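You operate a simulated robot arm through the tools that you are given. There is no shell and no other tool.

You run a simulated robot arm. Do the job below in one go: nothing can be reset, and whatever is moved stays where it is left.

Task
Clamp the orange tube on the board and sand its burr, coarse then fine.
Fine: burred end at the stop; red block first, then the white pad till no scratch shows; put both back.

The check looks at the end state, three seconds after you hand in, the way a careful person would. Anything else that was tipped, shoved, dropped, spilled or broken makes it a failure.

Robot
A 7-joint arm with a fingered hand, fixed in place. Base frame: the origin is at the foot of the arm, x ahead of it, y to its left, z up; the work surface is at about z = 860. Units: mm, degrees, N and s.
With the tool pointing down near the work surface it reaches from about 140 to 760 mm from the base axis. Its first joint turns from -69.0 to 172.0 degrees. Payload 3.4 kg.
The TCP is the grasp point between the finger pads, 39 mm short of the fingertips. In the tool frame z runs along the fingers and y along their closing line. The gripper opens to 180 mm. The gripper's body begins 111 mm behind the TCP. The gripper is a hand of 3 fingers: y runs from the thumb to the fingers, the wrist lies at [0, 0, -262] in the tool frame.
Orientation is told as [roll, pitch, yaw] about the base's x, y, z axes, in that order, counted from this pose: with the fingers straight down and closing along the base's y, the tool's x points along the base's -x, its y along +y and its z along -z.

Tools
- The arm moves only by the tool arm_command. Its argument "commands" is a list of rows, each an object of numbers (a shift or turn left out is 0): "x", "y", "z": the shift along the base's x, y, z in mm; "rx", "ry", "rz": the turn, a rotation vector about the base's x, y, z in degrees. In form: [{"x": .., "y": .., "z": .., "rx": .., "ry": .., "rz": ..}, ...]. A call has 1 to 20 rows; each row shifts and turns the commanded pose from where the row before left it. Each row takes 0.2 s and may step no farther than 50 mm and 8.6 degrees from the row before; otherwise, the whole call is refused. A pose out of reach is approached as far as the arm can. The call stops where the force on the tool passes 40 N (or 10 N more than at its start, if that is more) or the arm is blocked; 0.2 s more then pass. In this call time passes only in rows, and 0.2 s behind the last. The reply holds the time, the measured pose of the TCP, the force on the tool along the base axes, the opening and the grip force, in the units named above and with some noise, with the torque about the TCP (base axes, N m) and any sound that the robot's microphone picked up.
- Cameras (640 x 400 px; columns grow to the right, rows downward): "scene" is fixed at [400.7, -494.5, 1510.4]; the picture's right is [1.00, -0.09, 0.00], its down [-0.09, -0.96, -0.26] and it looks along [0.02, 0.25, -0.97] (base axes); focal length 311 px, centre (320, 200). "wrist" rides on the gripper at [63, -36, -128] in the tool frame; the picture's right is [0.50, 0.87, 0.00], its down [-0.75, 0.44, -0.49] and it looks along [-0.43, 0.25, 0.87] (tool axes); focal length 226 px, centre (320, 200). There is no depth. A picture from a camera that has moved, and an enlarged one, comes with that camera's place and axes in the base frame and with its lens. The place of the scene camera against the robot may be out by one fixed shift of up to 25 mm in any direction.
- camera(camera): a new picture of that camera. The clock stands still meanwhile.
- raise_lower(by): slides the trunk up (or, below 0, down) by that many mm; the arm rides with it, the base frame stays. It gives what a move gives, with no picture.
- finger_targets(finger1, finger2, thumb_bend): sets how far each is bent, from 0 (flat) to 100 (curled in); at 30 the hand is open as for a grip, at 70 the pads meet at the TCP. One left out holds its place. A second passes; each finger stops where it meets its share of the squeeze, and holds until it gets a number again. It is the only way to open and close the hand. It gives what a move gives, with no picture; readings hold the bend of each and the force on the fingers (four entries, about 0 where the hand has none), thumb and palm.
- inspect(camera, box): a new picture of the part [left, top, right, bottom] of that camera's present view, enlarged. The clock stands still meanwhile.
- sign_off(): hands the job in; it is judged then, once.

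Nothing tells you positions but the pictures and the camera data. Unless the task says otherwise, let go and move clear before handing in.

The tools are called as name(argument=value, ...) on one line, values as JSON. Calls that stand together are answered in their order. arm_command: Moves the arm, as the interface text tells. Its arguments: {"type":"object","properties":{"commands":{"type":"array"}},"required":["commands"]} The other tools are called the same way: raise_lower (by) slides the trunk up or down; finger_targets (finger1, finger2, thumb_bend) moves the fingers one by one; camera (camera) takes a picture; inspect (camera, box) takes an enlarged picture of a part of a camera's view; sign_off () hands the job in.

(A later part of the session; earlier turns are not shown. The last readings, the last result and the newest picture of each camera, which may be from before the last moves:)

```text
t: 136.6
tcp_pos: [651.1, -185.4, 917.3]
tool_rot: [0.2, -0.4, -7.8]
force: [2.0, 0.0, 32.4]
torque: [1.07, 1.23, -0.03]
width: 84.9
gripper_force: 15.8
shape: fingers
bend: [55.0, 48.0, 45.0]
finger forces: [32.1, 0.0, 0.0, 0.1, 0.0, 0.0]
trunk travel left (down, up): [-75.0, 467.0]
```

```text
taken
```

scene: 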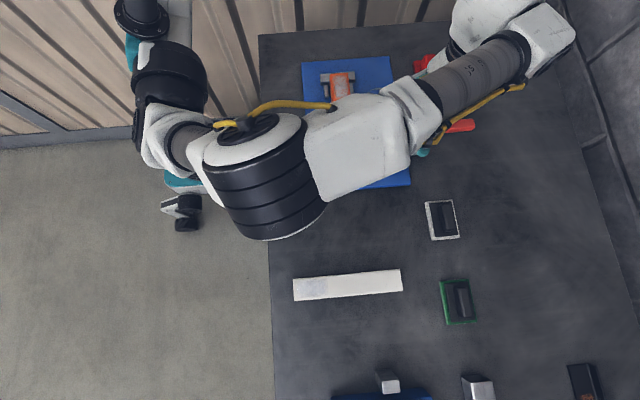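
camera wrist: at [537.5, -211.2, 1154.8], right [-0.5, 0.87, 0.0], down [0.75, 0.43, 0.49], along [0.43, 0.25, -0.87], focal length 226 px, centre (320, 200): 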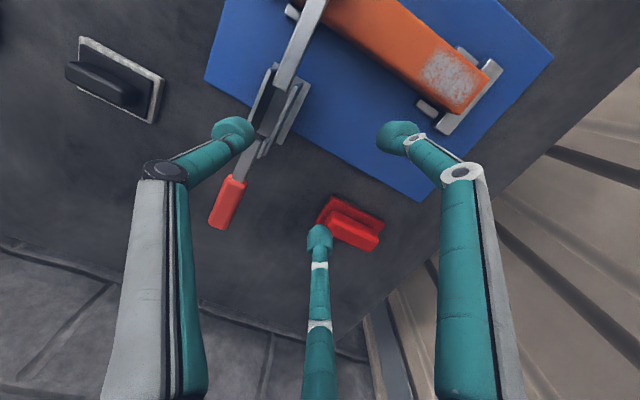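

A batched row was refused and the trunk lowering then pressed finger1 onto the board (32 N). That was my error, and I'll lift off right away and check that nothing moved.

arm_command(commands=[{"z": 10}, {"z": 30}, {"z": 40}])

camera(camera="wrist")

camera(camera="scene")

```text
t: 137.4
tcp_pos: [650.1, -185.0, 991.8]
tool_rot: [0.0, 0.1, -7.7]
force: [0.0, 0.0, -0.3]
torque: [0.03, 0.03, 0.0]
width: 87.2
gripper_force: 0.1
shape: fingers
bend: [48.0, 48.0, 45.0]
finger forces: [0.0, 0.0, 0.0, 0.0, 0.1, 0.0]
trunk travel left (down, up): [-75.0, 467.0]
```

```text
taken
camera wrist: at [584.2, -212.5, 1120.3], right [-0.38, 0.93, 0.0], down [0.81, 0.33, 0.49], along [0.45, 0.19, -0.87], focal length 226 px, centre (320, 200)
```

wrist: 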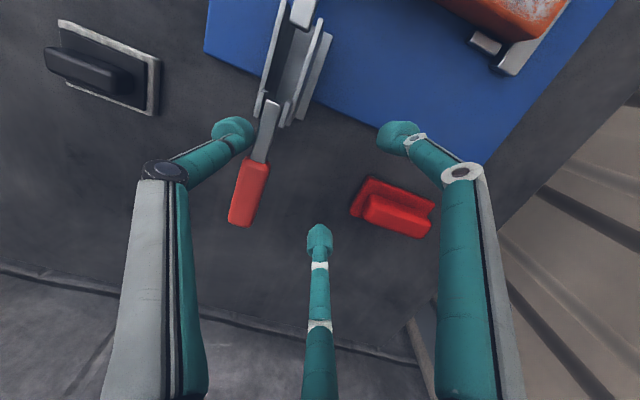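

```text
taken
```

scene: 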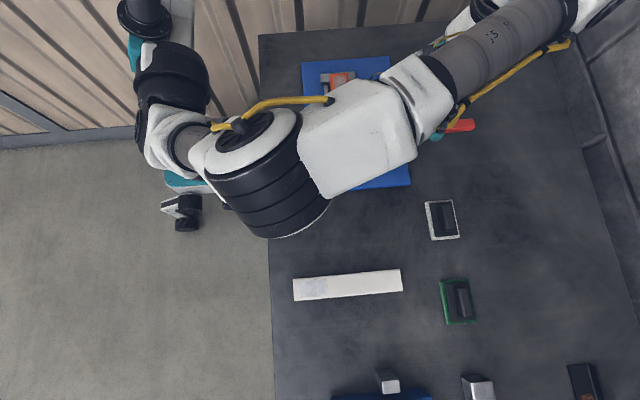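

arm_command(commands=[{"z": 30}, {"y": 10, "z": 20}, {"rz": 7.7, "y": 10}, {"rx": 5, "ry": -5.5}, {"rx": 5, "ry": -5.5}])

```text
t: 138.6
tcp_pos: [650.8, -168.7, 1041.8]
tool_rot: [10.3, -11.1, -1.0]
force: [0.7, -0.4, 0.2]
torque: [0.02, -0.03, -0.01]
width: 86.6
gripper_force: 0.1
shape: fingers
bend: [48.0, 48.0, 45.0]
finger forces: [0.0, 0.1, 0.0, 0.1, 0.0, 0.1]
trunk travel left (down, up): [-75.0, 467.0]
```

arm_command(commands=[{"x": 8.5, "y": 18}, {"x": 8.5, "y": 18}, {"x": 8.5, "y": 18}, {"x": 8.5, "y": 18}])

camera(camera="wrist")

camera(camera="scene")

```text
t: 139.6
tcp_pos: [689.1, -96.6, 1038.0]
tool_rot: [10.2, -10.8, -1.2]
force: [0.1, 0.1, 0.5]
torque: [0.01, 0.06, 0.03]
width: 86.7
gripper_force: 0.2
shape: fingers
bend: [48.0, 48.0, 45.0]
finger forces: [0.0, 0.0, 0.0, 0.0, 0.0, 0.0]
trunk travel left (down, up): [-75.0, 467.0]
```

```text
taken
camera wrist: at [604.5, -152.6, 1144.1], right [-0.5, 0.86, 0.06], down [0.64, 0.33, 0.69], along [0.58, 0.38, -0.72], focal length 226 px, centre (320, 200)
```

wrist: 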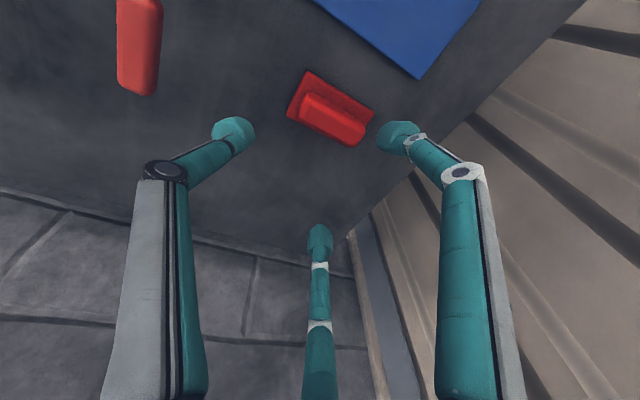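

```text
taken
```

scene: 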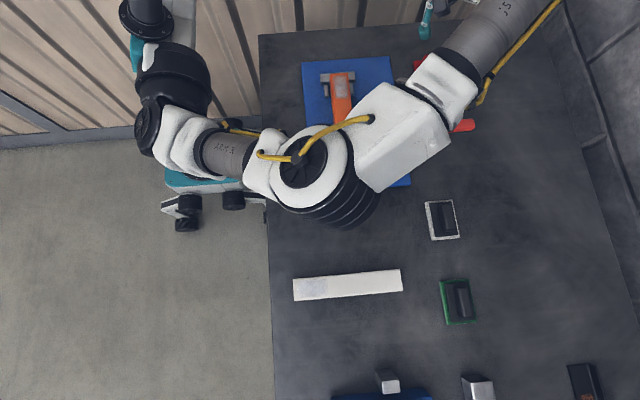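

inspect(camera="wrist", box=[270, 60, 400, 160])

```text
4.00 times, centred on (335, 110) of wrist
camera zoom: at [604.5, -152.6, 1144.1], right [-0.5, 0.86, 0.06], down [0.64, 0.33, 0.69], along [0.58, 0.38, -0.72], focal length 904 px, centre (260, 560)
```

zoom: 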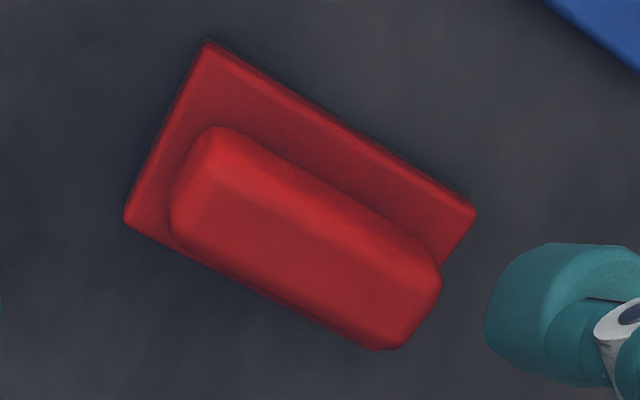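

The tilted reach works. Now I'll trim the tilt slightly, place the fingertips centred over the ridge (tip centre about (685, -97)), and descend partway to check.

arm_command(commands=[{"x": -5, "y": -3, "z": -20, "rx": -1.3, "ry": 1.4}, {"x": -5, "y": -3, "z": -20}, {"z": -20}, {"z": -20}])

camera(camera="wrist")

inspect(camera="scene", box=[390, 20, 490, 140])

```text
t: 140.6
tcp_pos: [676.0, -99.8, 963.2]
tool_rot: [8.8, -9.6, -0.8]
force: [0.0, -0.3, 0.1]
torque: [0.02, 0.0, -0.02]
width: 86.8
gripper_force: 0.1
shape: fingers
bend: [48.0, 48.0, 45.0]
finger forces: [0.0, 0.0, 0.1, 0.0, 0.0, 0.1]
trunk travel left (down, up): [-75.0, 467.0]
```

```text
taken
camera wrist: at [593.4, -154.0, 1070.3], right [-0.5, 0.86, 0.05], down [0.66, 0.35, 0.67], along [0.56, 0.37, -0.74], focal length 226 px, centre (320, 200)
```

wrist: 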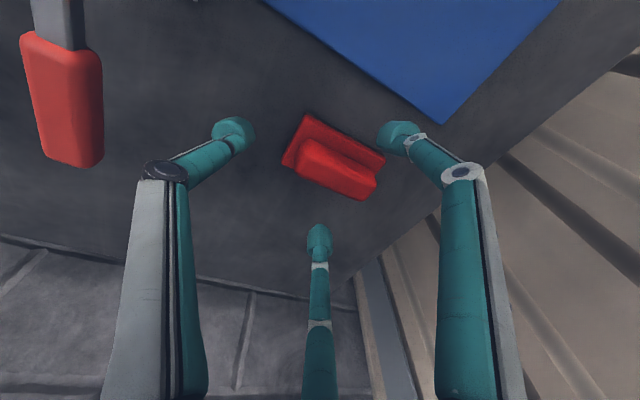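

```text
3.33 times, centred on (440, 80) of scene
camera zoom: at [400.7, -494.5, 1510.4], right [1.0, -0.09, 0.0], down [-0.09, -0.96, -0.26], along [0.02, 0.25, -0.97], focal length 1036 px, centre (-80, 600)
```

zoom: 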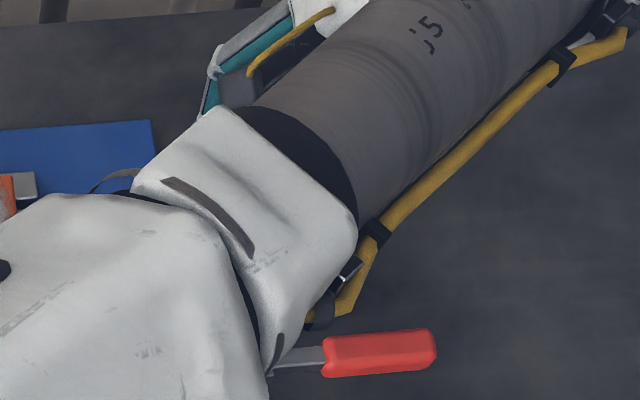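

inspect(camera="wrist", box=[260, 90, 420, 220])

```text
3.08 times, centred on (340, 155) of wrist
camera zoom: at [593.4, -154.0, 1070.3], right [-0.5, 0.86, 0.05], down [0.66, 0.35, 0.67], along [0.56, 0.37, -0.74], focal length 696 px, centre (258, 338)
```

zoom: 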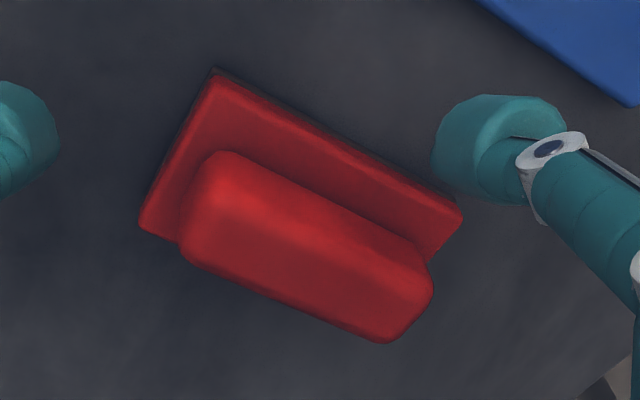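

arm_command(commands=[{"x": 5, "y": -2, "z": -12}, {"z": -12}, {"z": -10}, {"z": -7}])

camera(camera="wrist")

```text
t: 141.6
tcp_pos: [681.4, -102.3, 921.1]
tool_rot: [8.8, -9.4, -0.9]
force: [-0.6, -0.7, 0.2]
torque: [0.01, 0.0, 0.02]
width: 86.7
gripper_force: 0.0
shape: fingers
bend: [48.0, 48.0, 45.0]
finger forces: [0.0, 0.0, 0.0, 0.0, 0.0, 0.0]
trunk travel left (down, up): [-75.0, 467.0]
```

```text
taken
camera wrist: at [598.6, -156.6, 1029.5], right [-0.5, 0.86, 0.05], down [0.66, 0.35, 0.67], along [0.56, 0.37, -0.74], focal length 226 px, centre (320, 200)
```

wrist: 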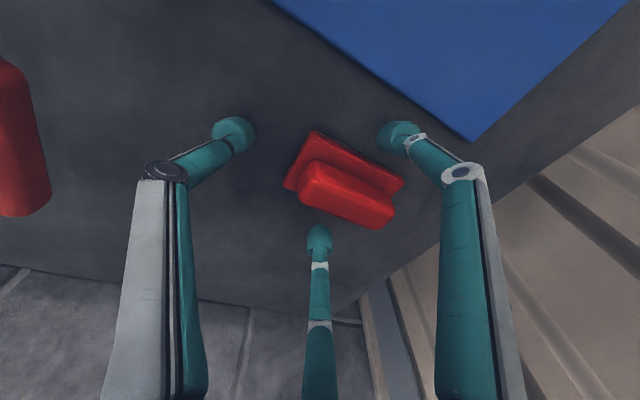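

finger_targets(finger1=58, finger2=58, thumb_bend=58)

inspect(camera="wrist", box=[220, 90, 440, 250])

```text
t: 142.6
tcp_pos: [681.4, -102.5, 919.3]
tool_rot: [8.8, -9.5, -0.7]
force: [0.1, -0.5, -0.3]
torque: [0.0, -0.01, 0.0]
width: 45.5
gripper_force: 0.1
shape: fingers
bend: [57.0, 57.0, 57.0]
finger forces: [0.0, 0.1, 0.0, 0.1, 0.0, 0.0]
trunk travel left (down, up): [-75.0, 467.0]
```

```text
2.50 times, centred on (330, 170) of wrist
camera zoom: at [598.7, -156.5, 1029.7], right [-0.5, 0.86, 0.05], down [0.66, 0.35, 0.67], along [0.56, 0.37, -0.74], focal length 565 px, centre (295, 275)
```

zoom: 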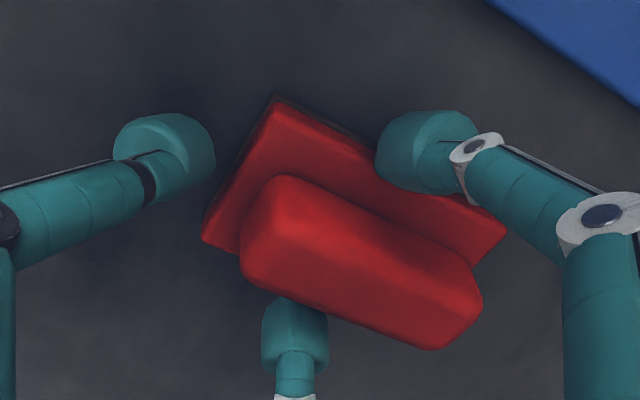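

finger_targets(finger1=62, finger2=62, thumb_bend=64)

inspect(camera="wrist", box=[220, 90, 440, 250])

```text
t: 143.6
tcp_pos: [680.4, -101.5, 921.9]
tool_rot: [8.8, -9.6, -0.7]
force: [-0.6, 0.5, 1.5]
torque: [-0.01, 0.07, 0.01]
width: 29.8
gripper_force: 4.2
shape: fingers
bend: [59.0, 60.0, 63.0]
finger forces: [2.5, 1.7, 0.1, 0.0, 3.6, 0.0]
trunk travel left (down, up): [-75.0, 467.0]
```

```text
2.50 times, centred on (330, 170) of wrist
camera zoom: at [598.5, -156.5, 1029.9], right [-0.5, 0.86, 0.05], down [0.66, 0.35, 0.67], along [0.56, 0.37, -0.74], focal length 565 px, centre (295, 275)
```

zoom: 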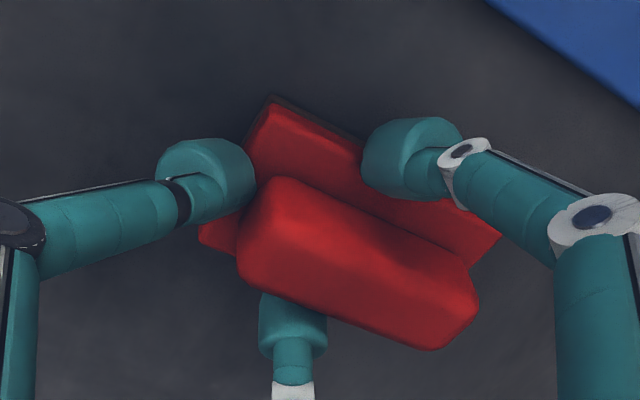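

finger_targets(finger1=80, finger2=80, thumb_bend=82)

inspect(camera="wrist", box=[220, 90, 440, 250])

```text
t: 144.6
tcp_pos: [679.9, -102.4, 921.2]
tool_rot: [8.9, -9.5, -0.8]
force: [-0.8, -3.0, 1.5]
torque: [0.04, 0.09, 0.04]
width: 27.2
gripper_force: 17.2
shape: fingers
bend: [59.0, 61.0, 67.0]
finger forces: [10.8, 9.3, 0.0, 0.0, 14.4, 0.0]
trunk travel left (down, up): [-75.0, 467.0]
```

```text
2.50 times, centred on (330, 170) of wrist
camera zoom: at [598.6, -156.8, 1029.7], right [-0.5, 0.86, 0.05], down [0.66, 0.35, 0.67], along [0.56, 0.37, -0.74], focal length 565 px, centre (295, 275)
```

zoom: 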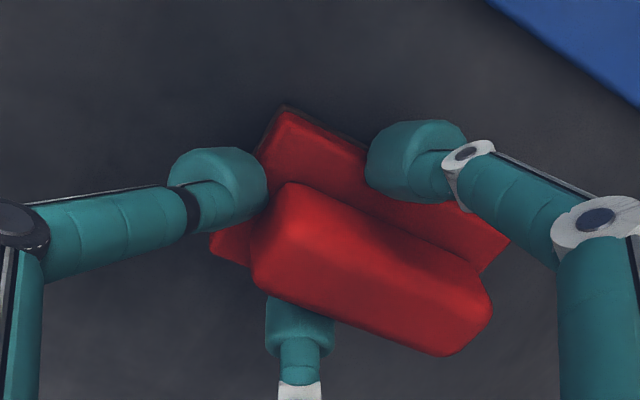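

arm_command(commands=[{"z": 3}, {"z": 6}, {"z": 10}])

camera(camera="wrist")

```text
t: 145.4
tcp_pos: [680.6, -101.8, 940.0]
tool_rot: [8.8, -9.5, -0.7]
force: [0.2, 0.2, -0.4]
torque: [0.0, -0.01, 0.0]
width: 10.4
gripper_force: 10.5
shape: fingers
bend: [62.0, 64.0, 72.0]
finger forces: [6.2, 6.2, 0.2, 0.0, 7.6, 0.0]
trunk travel left (down, up): [-75.0, 467.0]
```

```text
taken
camera wrist: at [598.4, -156.3, 1048.9], right [-0.5, 0.86, 0.05], down [0.66, 0.35, 0.67], along [0.56, 0.37, -0.74], focal length 226 px, centre (320, 200)
```

wrist: 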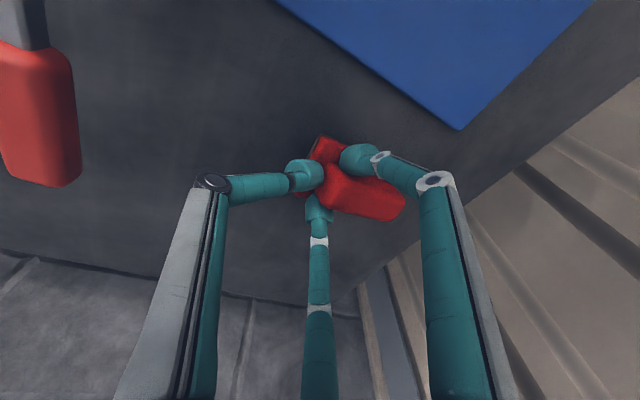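

inspect(camera="wrist", box=[240, 110, 440, 250])

```text
2.86 times, centred on (340, 180) of wrist
camera zoom: at [598.4, -156.3, 1048.9], right [-0.5, 0.86, 0.05], down [0.66, 0.35, 0.67], along [0.56, 0.37, -0.74], focal length 646 px, centre (263, 257)
```

zoom: 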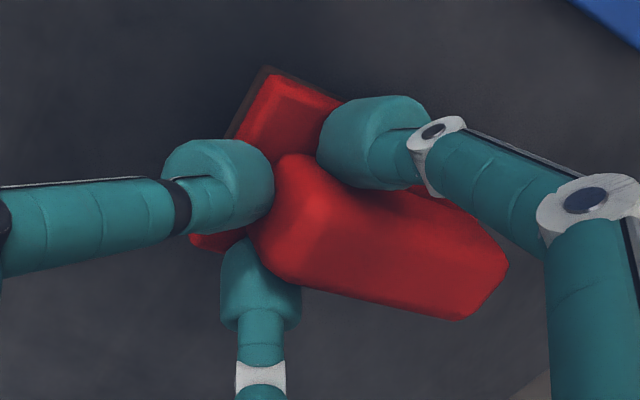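

The grip slipped: with the diagonal tilt one finger sat too high on the ridge. I'll release and look where the block stands before regrasping with the hand leaning along the ridge instead.

finger_targets(finger1=50, finger2=50, thumb_bend=50)

inspect(camera="wrist", box=[220, 90, 460, 270])

```text
t: 146.4
tcp_pos: [680.5, -101.5, 939.3]
tool_rot: [8.9, -9.6, -0.8]
force: [-0.2, -0.1, -0.1]
torque: [0.03, -0.02, 0.01]
width: 72.4
gripper_force: 0.0
shape: fingers
bend: [50.0, 50.0, 50.0]
finger forces: [0.1, 0.0, 0.0, 0.0, 0.0, 0.0]
trunk travel left (down, up): [-75.0, 467.0]
```

```text
2.22 times, centred on (340, 180) of wrist
camera zoom: at [598.4, -156.5, 1048.9], right [-0.5, 0.86, 0.05], down [0.66, 0.35, 0.67], along [0.56, 0.37, -0.74], focal length 502 px, centre (276, 244)
```

zoom: 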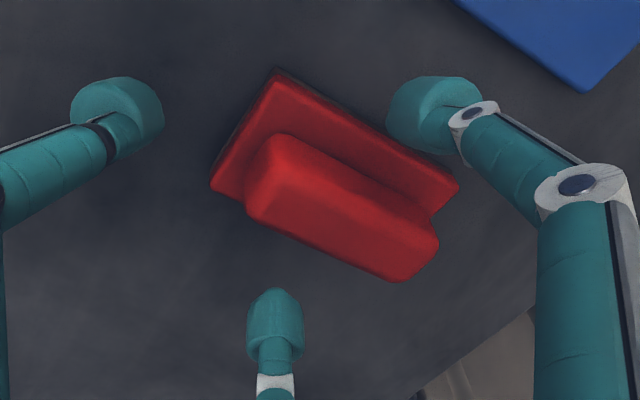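

The block is flat again, about 6 mm further +y and turned about 3°. I'll rise a little, change the tilt so the hand leans mostly along the ridge (fingers level on both sides), and pre-close the thumb.

arm_command(commands=[{"z": 15}, {"z": 10, "rx": 5.2, "ry": 2.5}, {"x": 5, "rx": 5.2, "ry": 2.4}])

finger_targets(finger1=50, finger2=50, thumb_bend=59)

camera(camera="wrist")

inspect(camera="wrist", box=[220, 60, 460, 240])

```text
t: 147.2
tcp_pos: [686.2, -102.9, 965.2]
tool_rot: [19.3, -4.3, -2.1]
force: [-0.5, 0.5, -0.3]
torque: [0.0, 0.01, 0.02]
width: 72.2
gripper_force: 0.1
shape: fingers
bend: [50.0, 50.0, 50.0]
finger forces: [0.1, 0.0, 0.1, 0.0, 0.0, 0.0]
trunk travel left (down, up): [-75.0, 467.0]
```

```text
t: 148.2
tcp_pos: [685.9, -101.6, 965.4]
tool_rot: [19.2, -4.3, -2.1]
force: [0.3, -0.3, 1.6]
torque: [-0.01, -0.03, -0.01]
width: 56.0
gripper_force: 0.0
shape: fingers
bend: [50.0, 50.0, 59.0]
finger forces: [0.0, 0.0, 0.0, 0.1, 0.0, 0.0]
trunk travel left (down, up): [-75.0, 467.0]
```

```text
taken
camera wrist: at [612.4, -176.0, 1069.4], right [-0.49, 0.84, 0.25], down [0.71, 0.22, 0.66], along [0.5, 0.5, -0.71], focal length 226 px, centre (320, 200)
```

wrist: 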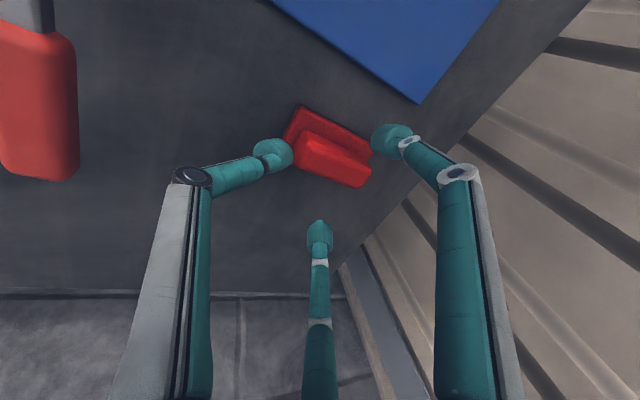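

```text
2.22 times, centred on (340, 150) of wrist
camera zoom: at [612.4, -176.0, 1069.4], right [-0.49, 0.84, 0.25], down [0.71, 0.22, 0.66], along [0.5, 0.5, -0.71], focal length 502 px, centre (276, 311)
```

zoom: 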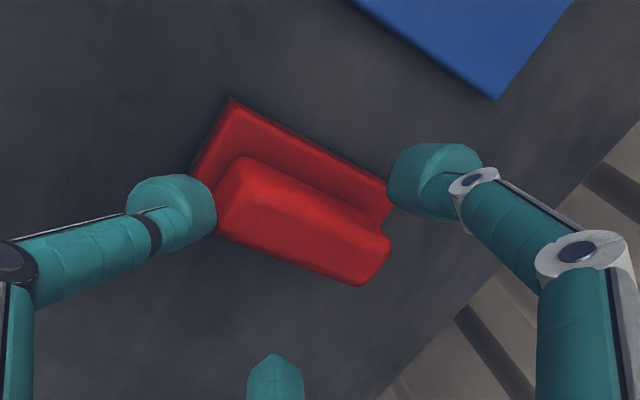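

arm_command(commands=[{"x": -1, "y": -1, "z": -15}, {"z": -15}, {"z": -12}, {"z": -7}])

inspect(camera="wrist", box=[220, 90, 460, 270])

```text
t: 149.2
tcp_pos: [683.7, -103.6, 916.6]
tool_rot: [19.2, -4.4, -2.2]
force: [-0.4, 0.0, 0.2]
torque: [0.01, 0.0, -0.02]
width: 55.8
gripper_force: 0.0
shape: fingers
bend: [50.0, 50.0, 59.0]
finger forces: [0.0, 0.0, 0.1, 0.1, 0.0, 0.1]
trunk travel left (down, up): [-75.0, 467.0]
```

```text
2.22 times, centred on (340, 180) of wrist
camera zoom: at [611.2, -177.0, 1019.9], right [-0.49, 0.84, 0.25], down [0.71, 0.22, 0.66], along [0.5, 0.5, -0.71], focal length 502 px, centre (276, 244)
```

zoom: 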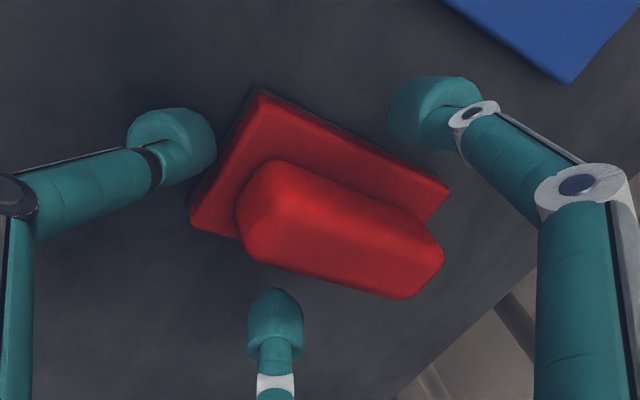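

arm_command(commands=[{"z": -2}, {"z": -1.5}])

finger_targets(finger1=60, finger2=60, thumb_bend=61)

inspect(camera="wrist", box=[220, 90, 460, 270])

```text
t: 149.8
tcp_pos: [684.3, -103.6, 913.3]
tool_rot: [19.3, -4.5, -2.0]
force: [-0.1, -1.7, 5.9]
torque: [-0.19, -0.05, -0.05]
width: 54.9
gripper_force: 3.5
shape: fingers
bend: [50.0, 50.0, 60.0]
finger forces: [0.1, 0.0, 0.0, 0.0, 5.6, 0.1]
trunk travel left (down, up): [-75.0, 467.0]
```

```text
t: 150.8
tcp_pos: [683.6, -102.9, 911.6]
tool_rot: [19.2, -4.4, -2.0]
force: [-1.3, 0.5, 1.8]
torque: [0.02, 0.0, 0.01]
width: 38.0
gripper_force: 2.5
shape: fingers
bend: [57.0, 59.0, 61.0]
finger forces: [2.2, 1.1, 0.0, 0.1, 1.6, 0.0]
trunk travel left (down, up): [-75.0, 467.0]
```

```text
2.22 times, centred on (340, 180) of wrist
camera zoom: at [611.2, -177.0, 1016.0], right [-0.49, 0.84, 0.25], down [0.71, 0.22, 0.66], along [0.5, 0.5, -0.71], focal length 502 px, centre (276, 244)
```

zoom: 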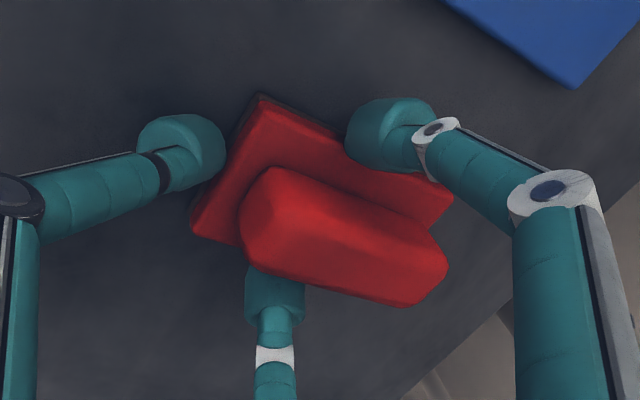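

arm_command(commands=[{"z": 1}])

finger_targets(finger1=80, finger2=80, thumb_bend=70)

inspect(camera="wrist", box=[220, 90, 460, 270])

```text
t: 151.2
tcp_pos: [684.8, -103.8, 913.6]
tool_rot: [19.2, -4.3, -2.0]
force: [-0.8, 0.0, 1.0]
torque: [0.01, 0.03, 0.06]
width: 37.1
gripper_force: 1.5
shape: fingers
bend: [58.0, 60.0, 61.0]
finger forces: [1.3, 0.3, 0.0, 0.0, 0.8, 0.0]
trunk travel left (down, up): [-75.0, 467.0]
```

```text
t: 152.2
tcp_pos: [682.9, -104.7, 914.4]
tool_rot: [19.2, -4.4, -2.1]
force: [-0.9, -0.5, 0.2]
torque: [0.01, 0.02, -0.02]
width: 32.1
gripper_force: 15.2
shape: fingers
bend: [59.0, 62.0, 63.0]
finger forces: [8.7, 10.3, 0.0, 0.0, 10.0, 0.0]
trunk travel left (down, up): [-75.0, 467.0]
```

```text
2.22 times, centred on (340, 180) of wrist
camera zoom: at [611.3, -177.4, 1017.3], right [-0.49, 0.84, 0.25], down [0.71, 0.22, 0.66], along [0.5, 0.5, -0.71], focal length 502 px, centre (276, 244)
```

zoom: 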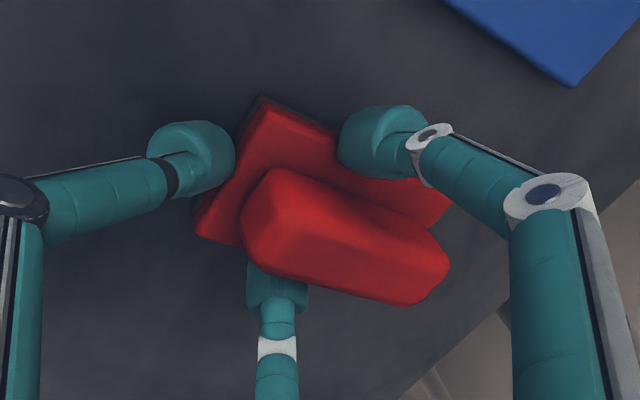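

finger_targets(finger1=100, finger2=100, thumb_bend=85)

arm_command(commands=[{"z": 2}, {"z": 2}, {"z": 2}])

inspect(camera="wrist", box=[220, 90, 460, 270])

```text
t: 153.2
tcp_pos: [684.8, -103.8, 914.0]
tool_rot: [19.2, -4.3, -2.1]
force: [-1.5, -2.3, 2.8]
torque: [0.14, 0.09, 0.05]
width: 30.7
gripper_force: 20.0
shape: fingers
bend: [59.0, 61.0, 67.0]
finger forces: [11.7, 13.0, 0.0, 0.1, 14.7, 0.0]
trunk travel left (down, up): [-75.0, 467.0]
```

```text
t: 154.0
tcp_pos: [684.0, -103.6, 920.2]
tool_rot: [19.1, -4.4, -2.0]
force: [-0.3, -1.5, 2.1]
torque: [0.2, 0.07, 0.06]
width: 24.5
gripper_force: 15.6
shape: fingers
bend: [61.0, 61.0, 69.0]
finger forces: [9.3, 11.5, 0.0, 0.0, 11.2, 0.0]
trunk travel left (down, up): [-75.0, 467.0]
```

```text
2.22 times, centred on (340, 180) of wrist
camera zoom: at [611.3, -176.6, 1024.4], right [-0.49, 0.84, 0.25], down [0.71, 0.22, 0.66], along [0.5, 0.5, -0.71], focal length 502 px, centre (276, 244)
```

zoom: 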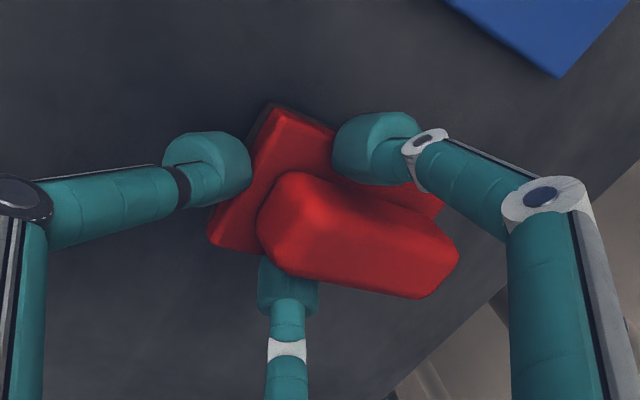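

The thumb's push on the ridge end is squeezing the block out. I'll lower back, reopen, and regrip with the fingers pinching hard and the thumb only resting lightly.

arm_command(commands=[{"z": -3}, {"z": -2}])

finger_targets(finger1=52, finger2=52, thumb_bend=58)

inspect(camera="wrist", box=[220, 90, 460, 270])

```text
t: 154.6
tcp_pos: [684.1, -103.8, 915.0]
tool_rot: [19.2, -4.4, -2.1]
force: [-0.2, -3.5, 5.7]
torque: [0.33, 0.14, 0.12]
width: 24.5
gripper_force: 18.6
shape: fingers
bend: [62.0, 61.0, 68.0]
finger forces: [12.9, 13.2, 0.0, 0.1, 11.3, 0.0]
trunk travel left (down, up): [-75.0, 467.0]
```

```text
t: 155.6
tcp_pos: [684.8, -103.0, 915.6]
tool_rot: [19.2, -4.3, -2.1]
force: [0.1, 0.6, 2.5]
torque: [0.0, -0.01, 0.0]
width: 52.6
gripper_force: 1.3
shape: fingers
bend: [52.0, 52.0, 58.0]
finger forces: [0.0, 0.0, 0.0, 0.1, 2.4, 0.0]
trunk travel left (down, up): [-75.0, 467.0]
```

```text
2.22 times, centred on (340, 180) of wrist
camera zoom: at [612.1, -176.6, 1018.5], right [-0.49, 0.84, 0.25], down [0.71, 0.22, 0.66], along [0.5, 0.5, -0.71], focal length 502 px, centre (276, 244)
```

zoom: 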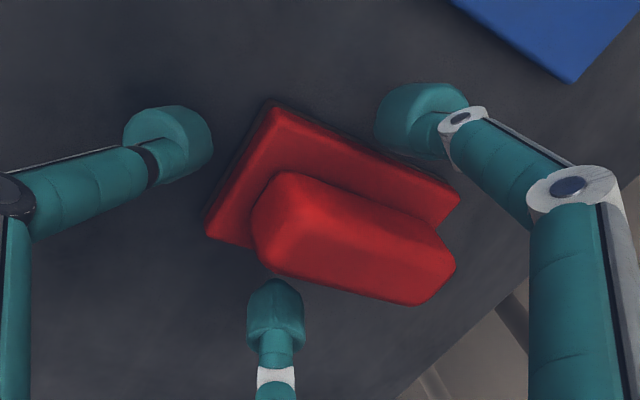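

arm_command(commands=[{"y": 2, "z": 1}, {"x": 1, "y": 3}])

finger_targets(finger1=62, finger2=62, thumb_bend=58)

finger_targets(finger1=80, finger2=80, thumb_bend=60)

inspect(camera="wrist", box=[220, 90, 460, 270])

```text
t: 156.2
tcp_pos: [685.5, -97.8, 915.4]
tool_rot: [19.3, -4.4, -2.2]
force: [-0.5, -0.4, 2.8]
torque: [-0.09, 0.0, -0.02]
width: 54.6
gripper_force: 1.3
shape: fingers
bend: [52.0, 52.0, 57.0]
finger forces: [0.0, 0.0, 0.0, 0.0, 2.8, 0.1]
trunk travel left (down, up): [-75.0, 467.0]
```

```text
t: 157.2
tcp_pos: [685.6, -97.9, 915.8]
tool_rot: [19.2, -4.4, -2.0]
force: [-1.7, 0.1, 3.1]
torque: [0.03, 0.14, 0.04]
width: 39.5
gripper_force: 3.0
shape: fingers
bend: [60.0, 61.0, 57.0]
finger forces: [3.1, 1.1, 0.0, 0.0, 1.2, 0.0]
trunk travel left (down, up): [-75.0, 467.0]
```

```text
t: 158.2
tcp_pos: [685.9, -98.3, 916.8]
tool_rot: [19.1, -4.3, -2.1]
force: [0.2, 2.3, 5.3]
torque: [0.11, 0.01, 0.03]
width: 25.2
gripper_force: 13.0
shape: fingers
bend: [68.0, 64.0, 59.0]
finger forces: [12.6, 10.9, 0.1, 0.0, 2.5, 0.0]
trunk travel left (down, up): [-75.0, 467.0]
```

```text
2.22 times, centred on (340, 180) of wrist
camera zoom: at [612.6, -171.0, 1019.7], right [-0.49, 0.84, 0.25], down [0.71, 0.22, 0.66], along [0.5, 0.5, -0.71], focal length 502 px, centre (276, 244)
```

zoom: 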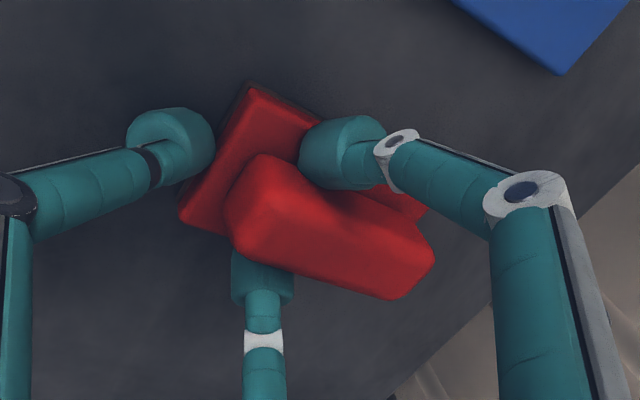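

arm_command(commands=[{"z": 2}, {"z": 2}, {"z": 2}, {"z": 2}])

inspect(camera="wrist", box=[220, 90, 460, 270])

```text
t: 159.2
tcp_pos: [686.2, -98.7, 922.9]
tool_rot: [19.2, -4.4, -2.0]
force: [-0.4, 0.0, -1.6]
torque: [-0.05, 0.02, -0.01]
width: 25.3
gripper_force: 11.9
shape: fingers
bend: [68.0, 64.0, 58.0]
finger forces: [10.4, 10.1, 0.0, 0.1, 3.2, 0.0]
trunk travel left (down, up): [-75.0, 467.0]
```

```text
2.22 times, centred on (340, 180) of wrist
camera zoom: at [613.2, -172.6, 1027.2], right [-0.49, 0.84, 0.25], down [0.71, 0.22, 0.66], along [0.5, 0.5, -0.71], focal length 502 px, centre (276, 244)
```

zoom: 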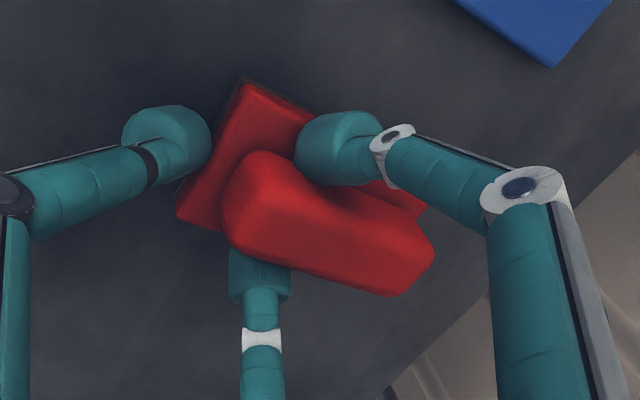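

finger_targets(finger1=95, finger2=95)

arm_command(commands=[{"z": 3}, {"z": 4}, {"z": 5}])

camera(camera="wrist")

camera(camera="scene")

```text
t: 160.2
tcp_pos: [686.6, -98.2, 923.3]
tool_rot: [19.2, -4.4, -2.1]
force: [-0.3, -0.4, -1.5]
torque: [-0.07, -0.01, 0.01]
width: 24.8
gripper_force: 13.1
shape: fingers
bend: [68.0, 65.0, 58.0]
finger forces: [11.1, 10.7, 0.0, 0.0, 3.4, 0.0]
trunk travel left (down, up): [-75.0, 467.0]
```

```text
t: 161.0
tcp_pos: [686.2, -98.1, 934.8]
tool_rot: [19.2, -4.4, -2.0]
force: [0.1, 0.2, -1.8]
torque: [-0.08, 0.01, 0.0]
width: 24.7
gripper_force: 11.8
shape: fingers
bend: [68.0, 65.0, 58.0]
finger forces: [11.2, 10.8, 0.0, 0.1, 3.3, 0.1]
trunk travel left (down, up): [-75.0, 467.0]
```

```text
taken
camera wrist: at [612.4, -171.7, 1039.9], right [-0.49, 0.84, 0.25], down [0.71, 0.22, 0.66], along [0.5, 0.5, -0.71], focal length 226 px, centre (320, 200)
```

wrist: 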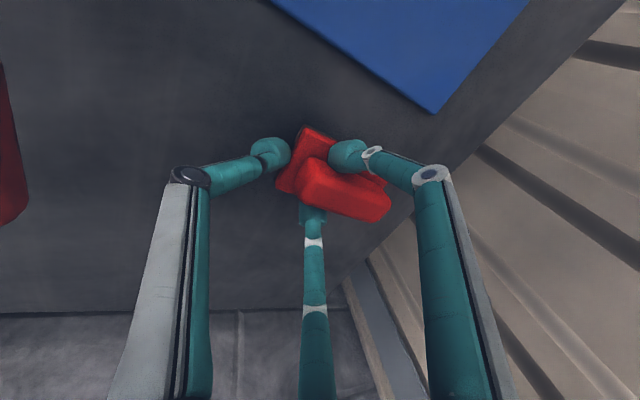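

```text
taken
```

scene: 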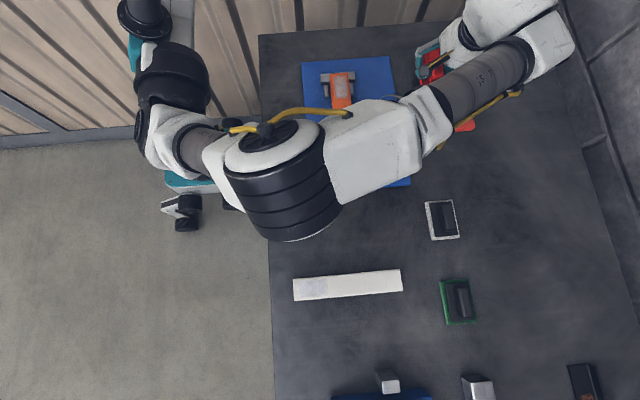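

Lifted cleanly: the block (about 0.17 kg) moves with the hand. I'll zoom to see how it sits in the grip.

inspect(camera="wrist", box=[250, 110, 410, 230])

inspect(camera="scene", box=[390, 20, 480, 120])

```text
3.33 times, centred on (330, 170) of wrist
camera zoom: at [612.4, -171.7, 1039.9], right [-0.49, 0.84, 0.25], down [0.71, 0.22, 0.66], along [0.5, 0.5, -0.71], focal length 754 px, centre (287, 300)
```

zoom: 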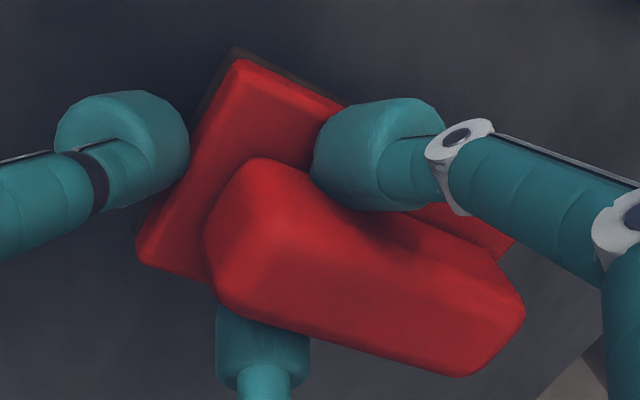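

```text
4.00 times, centred on (435, 70) of scene
camera zoom: at [400.7, -494.5, 1510.4], right [1.0, -0.09, 0.0], down [-0.09, -0.96, -0.26], along [0.02, 0.25, -0.97], focal length 1244 px, centre (-140, 720)
```

zoom: 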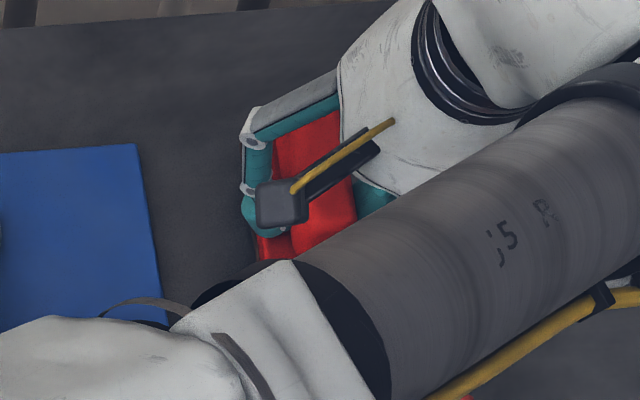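

The block sits with its centre about (+7, +33) mm from the TCP and its sole about 56 mm below it. I'll raise it and carry it over to the burred end, keeping the tilt.

arm_command(commands=[{"z": 15}, {"z": 20}, {"z": 20}, {"z": 20}])

arm_command(commands=[{"x": -20, "y": -4}, {"x": -30, "y": -6}, {"x": -30, "y": -6}, {"x": -30, "y": -6}, {"x": -30, "y": -6}])

camera(camera="wrist")

```text
t: 162.0
tcp_pos: [686.0, -98.9, 1010.2]
tool_rot: [19.1, -4.2, -2.1]
force: [-0.1, 0.6, -1.6]
torque: [-0.05, 0.03, -0.03]
width: 24.9
gripper_force: 12.6
shape: fingers
bend: [68.0, 65.0, 58.0]
finger forces: [11.0, 10.7, 0.0, 0.0, 3.3, 0.0]
trunk travel left (down, up): [-75.0, 467.0]
```

```text
t: 163.2
tcp_pos: [543.5, -127.2, 1010.7]
tool_rot: [19.3, -4.4, -2.1]
force: [0.8, -0.1, -1.3]
torque: [-0.07, 0.0, 0.02]
width: 24.5
gripper_force: 12.8
shape: fingers
bend: [68.0, 65.0, 58.0]
finger forces: [11.0, 10.6, 0.1, 0.0, 3.2, 0.0]
trunk travel left (down, up): [-75.0, 467.0]
```

```text
taken
camera wrist: at [472.0, -200.9, 1114.5], right [-0.49, 0.84, 0.25], down [0.71, 0.22, 0.66], along [0.5, 0.5, -0.71], focal length 226 px, centre (320, 200)
```

wrist: 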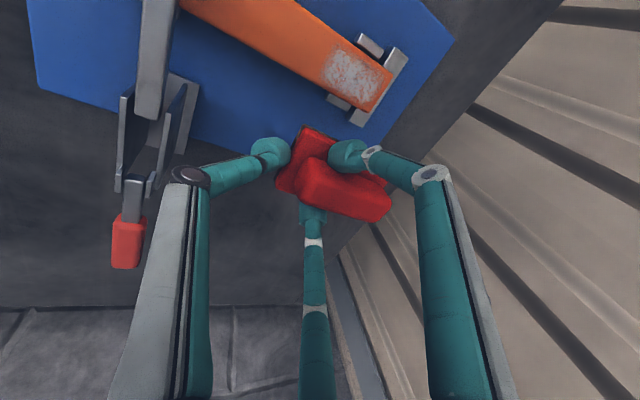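

arm_command(commands=[{"x": -25, "y": -5}, {"x": -25, "y": -5}, {"x": -18, "y": -4}])

camera(camera="wrist")

camera(camera="scene")

```text
t: 164.0
tcp_pos: [477.3, -141.4, 1010.4]
tool_rot: [19.2, -4.4, -2.0]
force: [0.0, 1.0, -2.0]
torque: [-0.05, -0.02, 0.01]
width: 24.9
gripper_force: 12.4
shape: fingers
bend: [68.0, 65.0, 58.0]
finger forces: [11.0, 10.7, 0.0, 0.1, 3.2, 0.0]
trunk travel left (down, up): [-75.0, 467.0]
```

```text
taken
camera wrist: at [403.6, -215.2, 1114.4], right [-0.49, 0.84, 0.25], down [0.71, 0.22, 0.66], along [0.5, 0.5, -0.71], focal length 226 px, centre (320, 200)
```

wrist: 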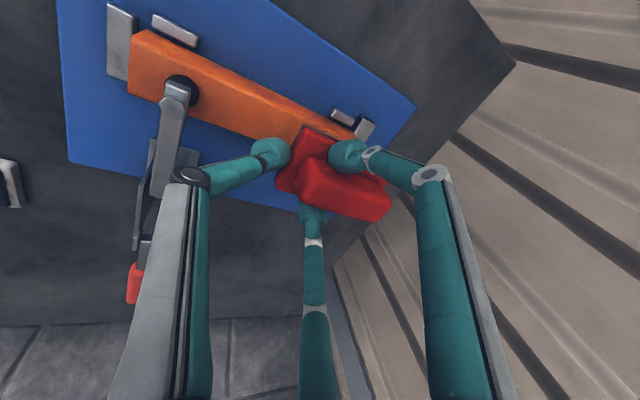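

```text
taken
```

scene: 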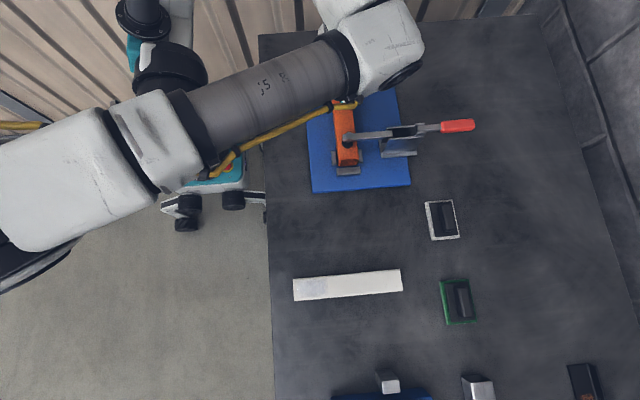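

inspect(camera="wrist", box=[240, 90, 420, 230])

inspect(camera="wrist", box=[100, 10, 260, 130])

```text
2.86 times, centred on (330, 160) of wrist
camera zoom: at [403.6, -215.2, 1114.4], right [-0.49, 0.84, 0.25], down [0.71, 0.22, 0.66], along [0.5, 0.5, -0.71], focal length 646 px, centre (291, 314)
```

zoom: 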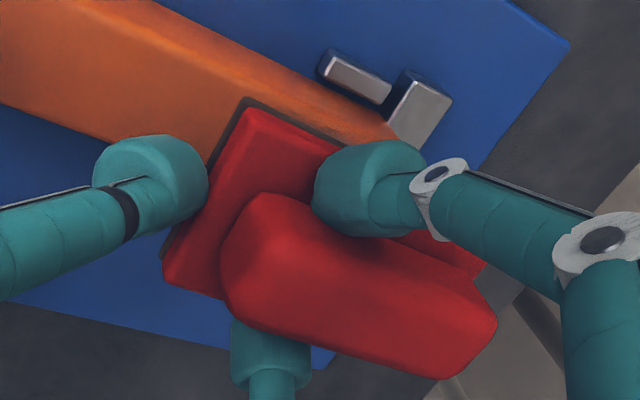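

```text
3.33 times, centred on (180, 70) of wrist
camera zoom: at [403.6, -215.2, 1114.4], right [-0.49, 0.84, 0.25], down [0.71, 0.22, 0.66], along [0.5, 0.5, -0.71], focal length 754 px, centre (787, 633)
```

zoom: 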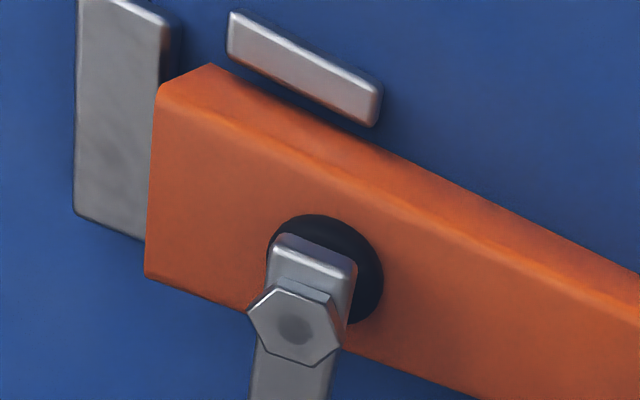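

The clamp foot is on the tube top and the block is lined up over the burr. Lowering gently to contact.

arm_command(commands=[{"x": -2, "z": -10}, {"z": -10}, {"z": -8}])

arm_command(commands=[{"z": -2}, {"z": -2}, {"z": -2}])

inspect(camera="wrist", box=[240, 90, 420, 230])

```text
t: 164.8
tcp_pos: [476.2, -139.8, 983.1]
tool_rot: [19.2, -4.4, -2.1]
force: [0.7, -0.1, -1.4]
torque: [-0.05, 0.02, -0.01]
width: 24.6
gripper_force: 13.0
shape: fingers
bend: [68.0, 65.0, 58.0]
finger forces: [11.0, 10.7, 0.0, 0.0, 3.2, 0.0]
trunk travel left (down, up): [-75.0, 467.0]
```

```text
t: 165.6
tcp_pos: [476.7, -140.7, 976.9]
tool_rot: [19.3, -4.3, -2.1]
force: [0.3, 0.2, -0.8]
torque: [-0.02, 0.03, 0.01]
width: 24.7
gripper_force: 12.6
shape: fingers
bend: [68.0, 65.0, 58.0]
finger forces: [11.0, 10.7, 0.0, 0.1, 3.1, 0.0]
trunk travel left (down, up): [-75.0, 467.0]
```

```text
2.86 times, centred on (330, 160) of wrist
camera zoom: at [402.8, -214.5, 1081.0], right [-0.49, 0.84, 0.25], down [0.71, 0.22, 0.66], along [0.5, 0.5, -0.71], focal length 646 px, centre (291, 314)
```

zoom: 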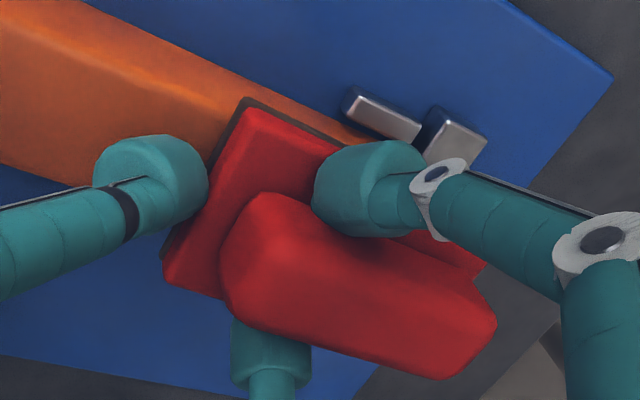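

arm_command(commands=[{"z": -1.5}, {"z": -1.5}])

arm_command(commands=[{"z": -1.5}, {"z": -1.5}])

```text
t: 166.2
tcp_pos: [476.1, -140.7, 973.4]
tool_rot: [19.2, -4.5, -2.1]
force: [0.9, -0.1, -2.1]
torque: [-0.05, -0.01, 0.01]
width: 25.1
gripper_force: 12.7
shape: fingers
bend: [68.0, 65.0, 58.0]
finger forces: [10.9, 10.7, 0.1, 0.0, 3.0, 0.1]
trunk travel left (down, up): [-75.0, 467.0]
```

```text
t: 166.8
tcp_pos: [475.5, -141.0, 971.2]
tool_rot: [19.2, -4.5, -2.1]
force: [-0.4, -0.7, -1.6]
torque: [-0.09, 0.05, 0.03]
width: 24.9
gripper_force: 12.6
shape: fingers
bend: [68.0, 65.0, 58.0]
finger forces: [11.0, 10.7, 0.1, 0.0, 3.2, 0.1]
trunk travel left (down, up): [-75.0, 467.0]
```

arm_command(commands=[{"z": -1.5}, {"z": -1.5}])

arm_command(commands=[{"z": -1.5}, {"z": -1.5}])

inspect(camera="wrist", box=[240, 90, 420, 230])

```text
t: 167.4
tcp_pos: [477.0, -141.0, 966.8]
tool_rot: [19.2, -4.5, -2.1]
force: [0.1, 1.1, 2.6]
torque: [-0.01, 0.05, -0.01]
width: 24.6
gripper_force: 13.1
shape: fingers
bend: [68.0, 64.0, 58.0]
finger forces: [12.1, 11.4, 0.1, 0.0, 3.9, 0.0]
trunk travel left (down, up): [-75.0, 467.0]
```

```text
t: 168.0
tcp_pos: [475.8, -140.2, 966.9]
tool_rot: [19.3, -4.6, -2.1]
force: [-1.2, -3.4, 22.5]
torque: [0.05, 0.18, 0.11]
width: 24.7
gripper_force: 21.0
shape: fingers
bend: [70.0, 65.0, 59.0]
finger forces: [22.9, 12.5, 0.0, 0.0, 5.3, 0.0]
trunk travel left (down, up): [-75.0, 467.0]
```

```text
2.86 times, centred on (330, 160) of wrist
camera zoom: at [401.4, -214.5, 1070.5], right [-0.49, 0.84, 0.24], down [0.71, 0.22, 0.67], along [0.5, 0.5, -0.7], focal length 646 px, centre (291, 314)
```

zoom: 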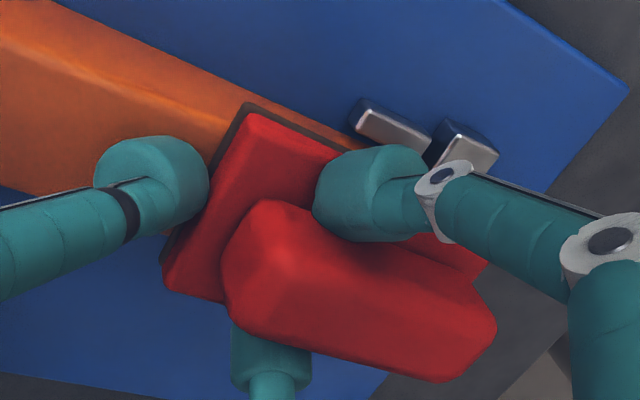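

arm_command(commands=[{"z": 1.3}])

arm_command(commands=[{"y": -4}, {"y": -6}, {"y": -6}])

```text
t: 168.4
tcp_pos: [474.9, -141.2, 966.7]
tool_rot: [19.2, -4.4, -2.2]
force: [-0.2, -2.8, 23.3]
torque: [0.1, 0.06, 0.04]
width: 24.9
gripper_force: 19.8
shape: fingers
bend: [71.0, 65.0, 59.0]
finger forces: [22.4, 12.9, 0.1, 0.1, 5.0, 0.0]
trunk travel left (down, up): [-75.0, 467.0]
```

```text
t: 169.2
tcp_pos: [474.7, -155.2, 965.6]
tool_rot: [19.3, -4.4, -2.2]
force: [-0.3, 10.0, 12.7]
torque: [0.59, 0.0, 0.05]
width: 27.2
gripper_force: 15.4
shape: fingers
bend: [69.0, 63.0, 60.0]
finger forces: [18.7, 12.1, 0.0, 0.0, 0.0, 0.0]
trunk travel left (down, up): [-75.0, 467.0]
```

arm_command(commands=[{"z": 1}, {"y": 5}, {"y": 6}, {"y": 6}])

inspect(camera="wrist", box=[240, 90, 420, 230])

```text
t: 170.2
tcp_pos: [476.0, -140.4, 967.8]
tool_rot: [19.1, -4.5, -2.1]
force: [-0.5, -11.4, 17.7]
torque: [-0.64, 0.04, -0.01]
width: 24.5
gripper_force: 20.8
shape: fingers
bend: [71.0, 66.0, 58.0]
finger forces: [16.5, 12.0, 0.1, 0.1, 12.8, 0.0]
trunk travel left (down, up): [-75.0, 467.0]
```

```text
2.86 times, centred on (330, 160) of wrist
camera zoom: at [402.4, -214.9, 1071.4], right [-0.49, 0.84, 0.24], down [0.71, 0.22, 0.67], along [0.5, 0.5, -0.71], focal length 646 px, centre (291, 314)
```

zoom: 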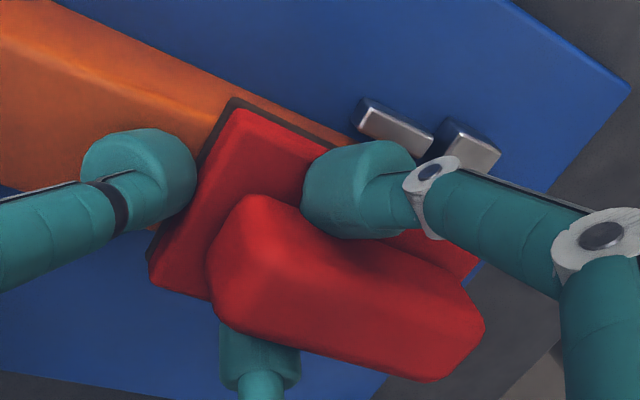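

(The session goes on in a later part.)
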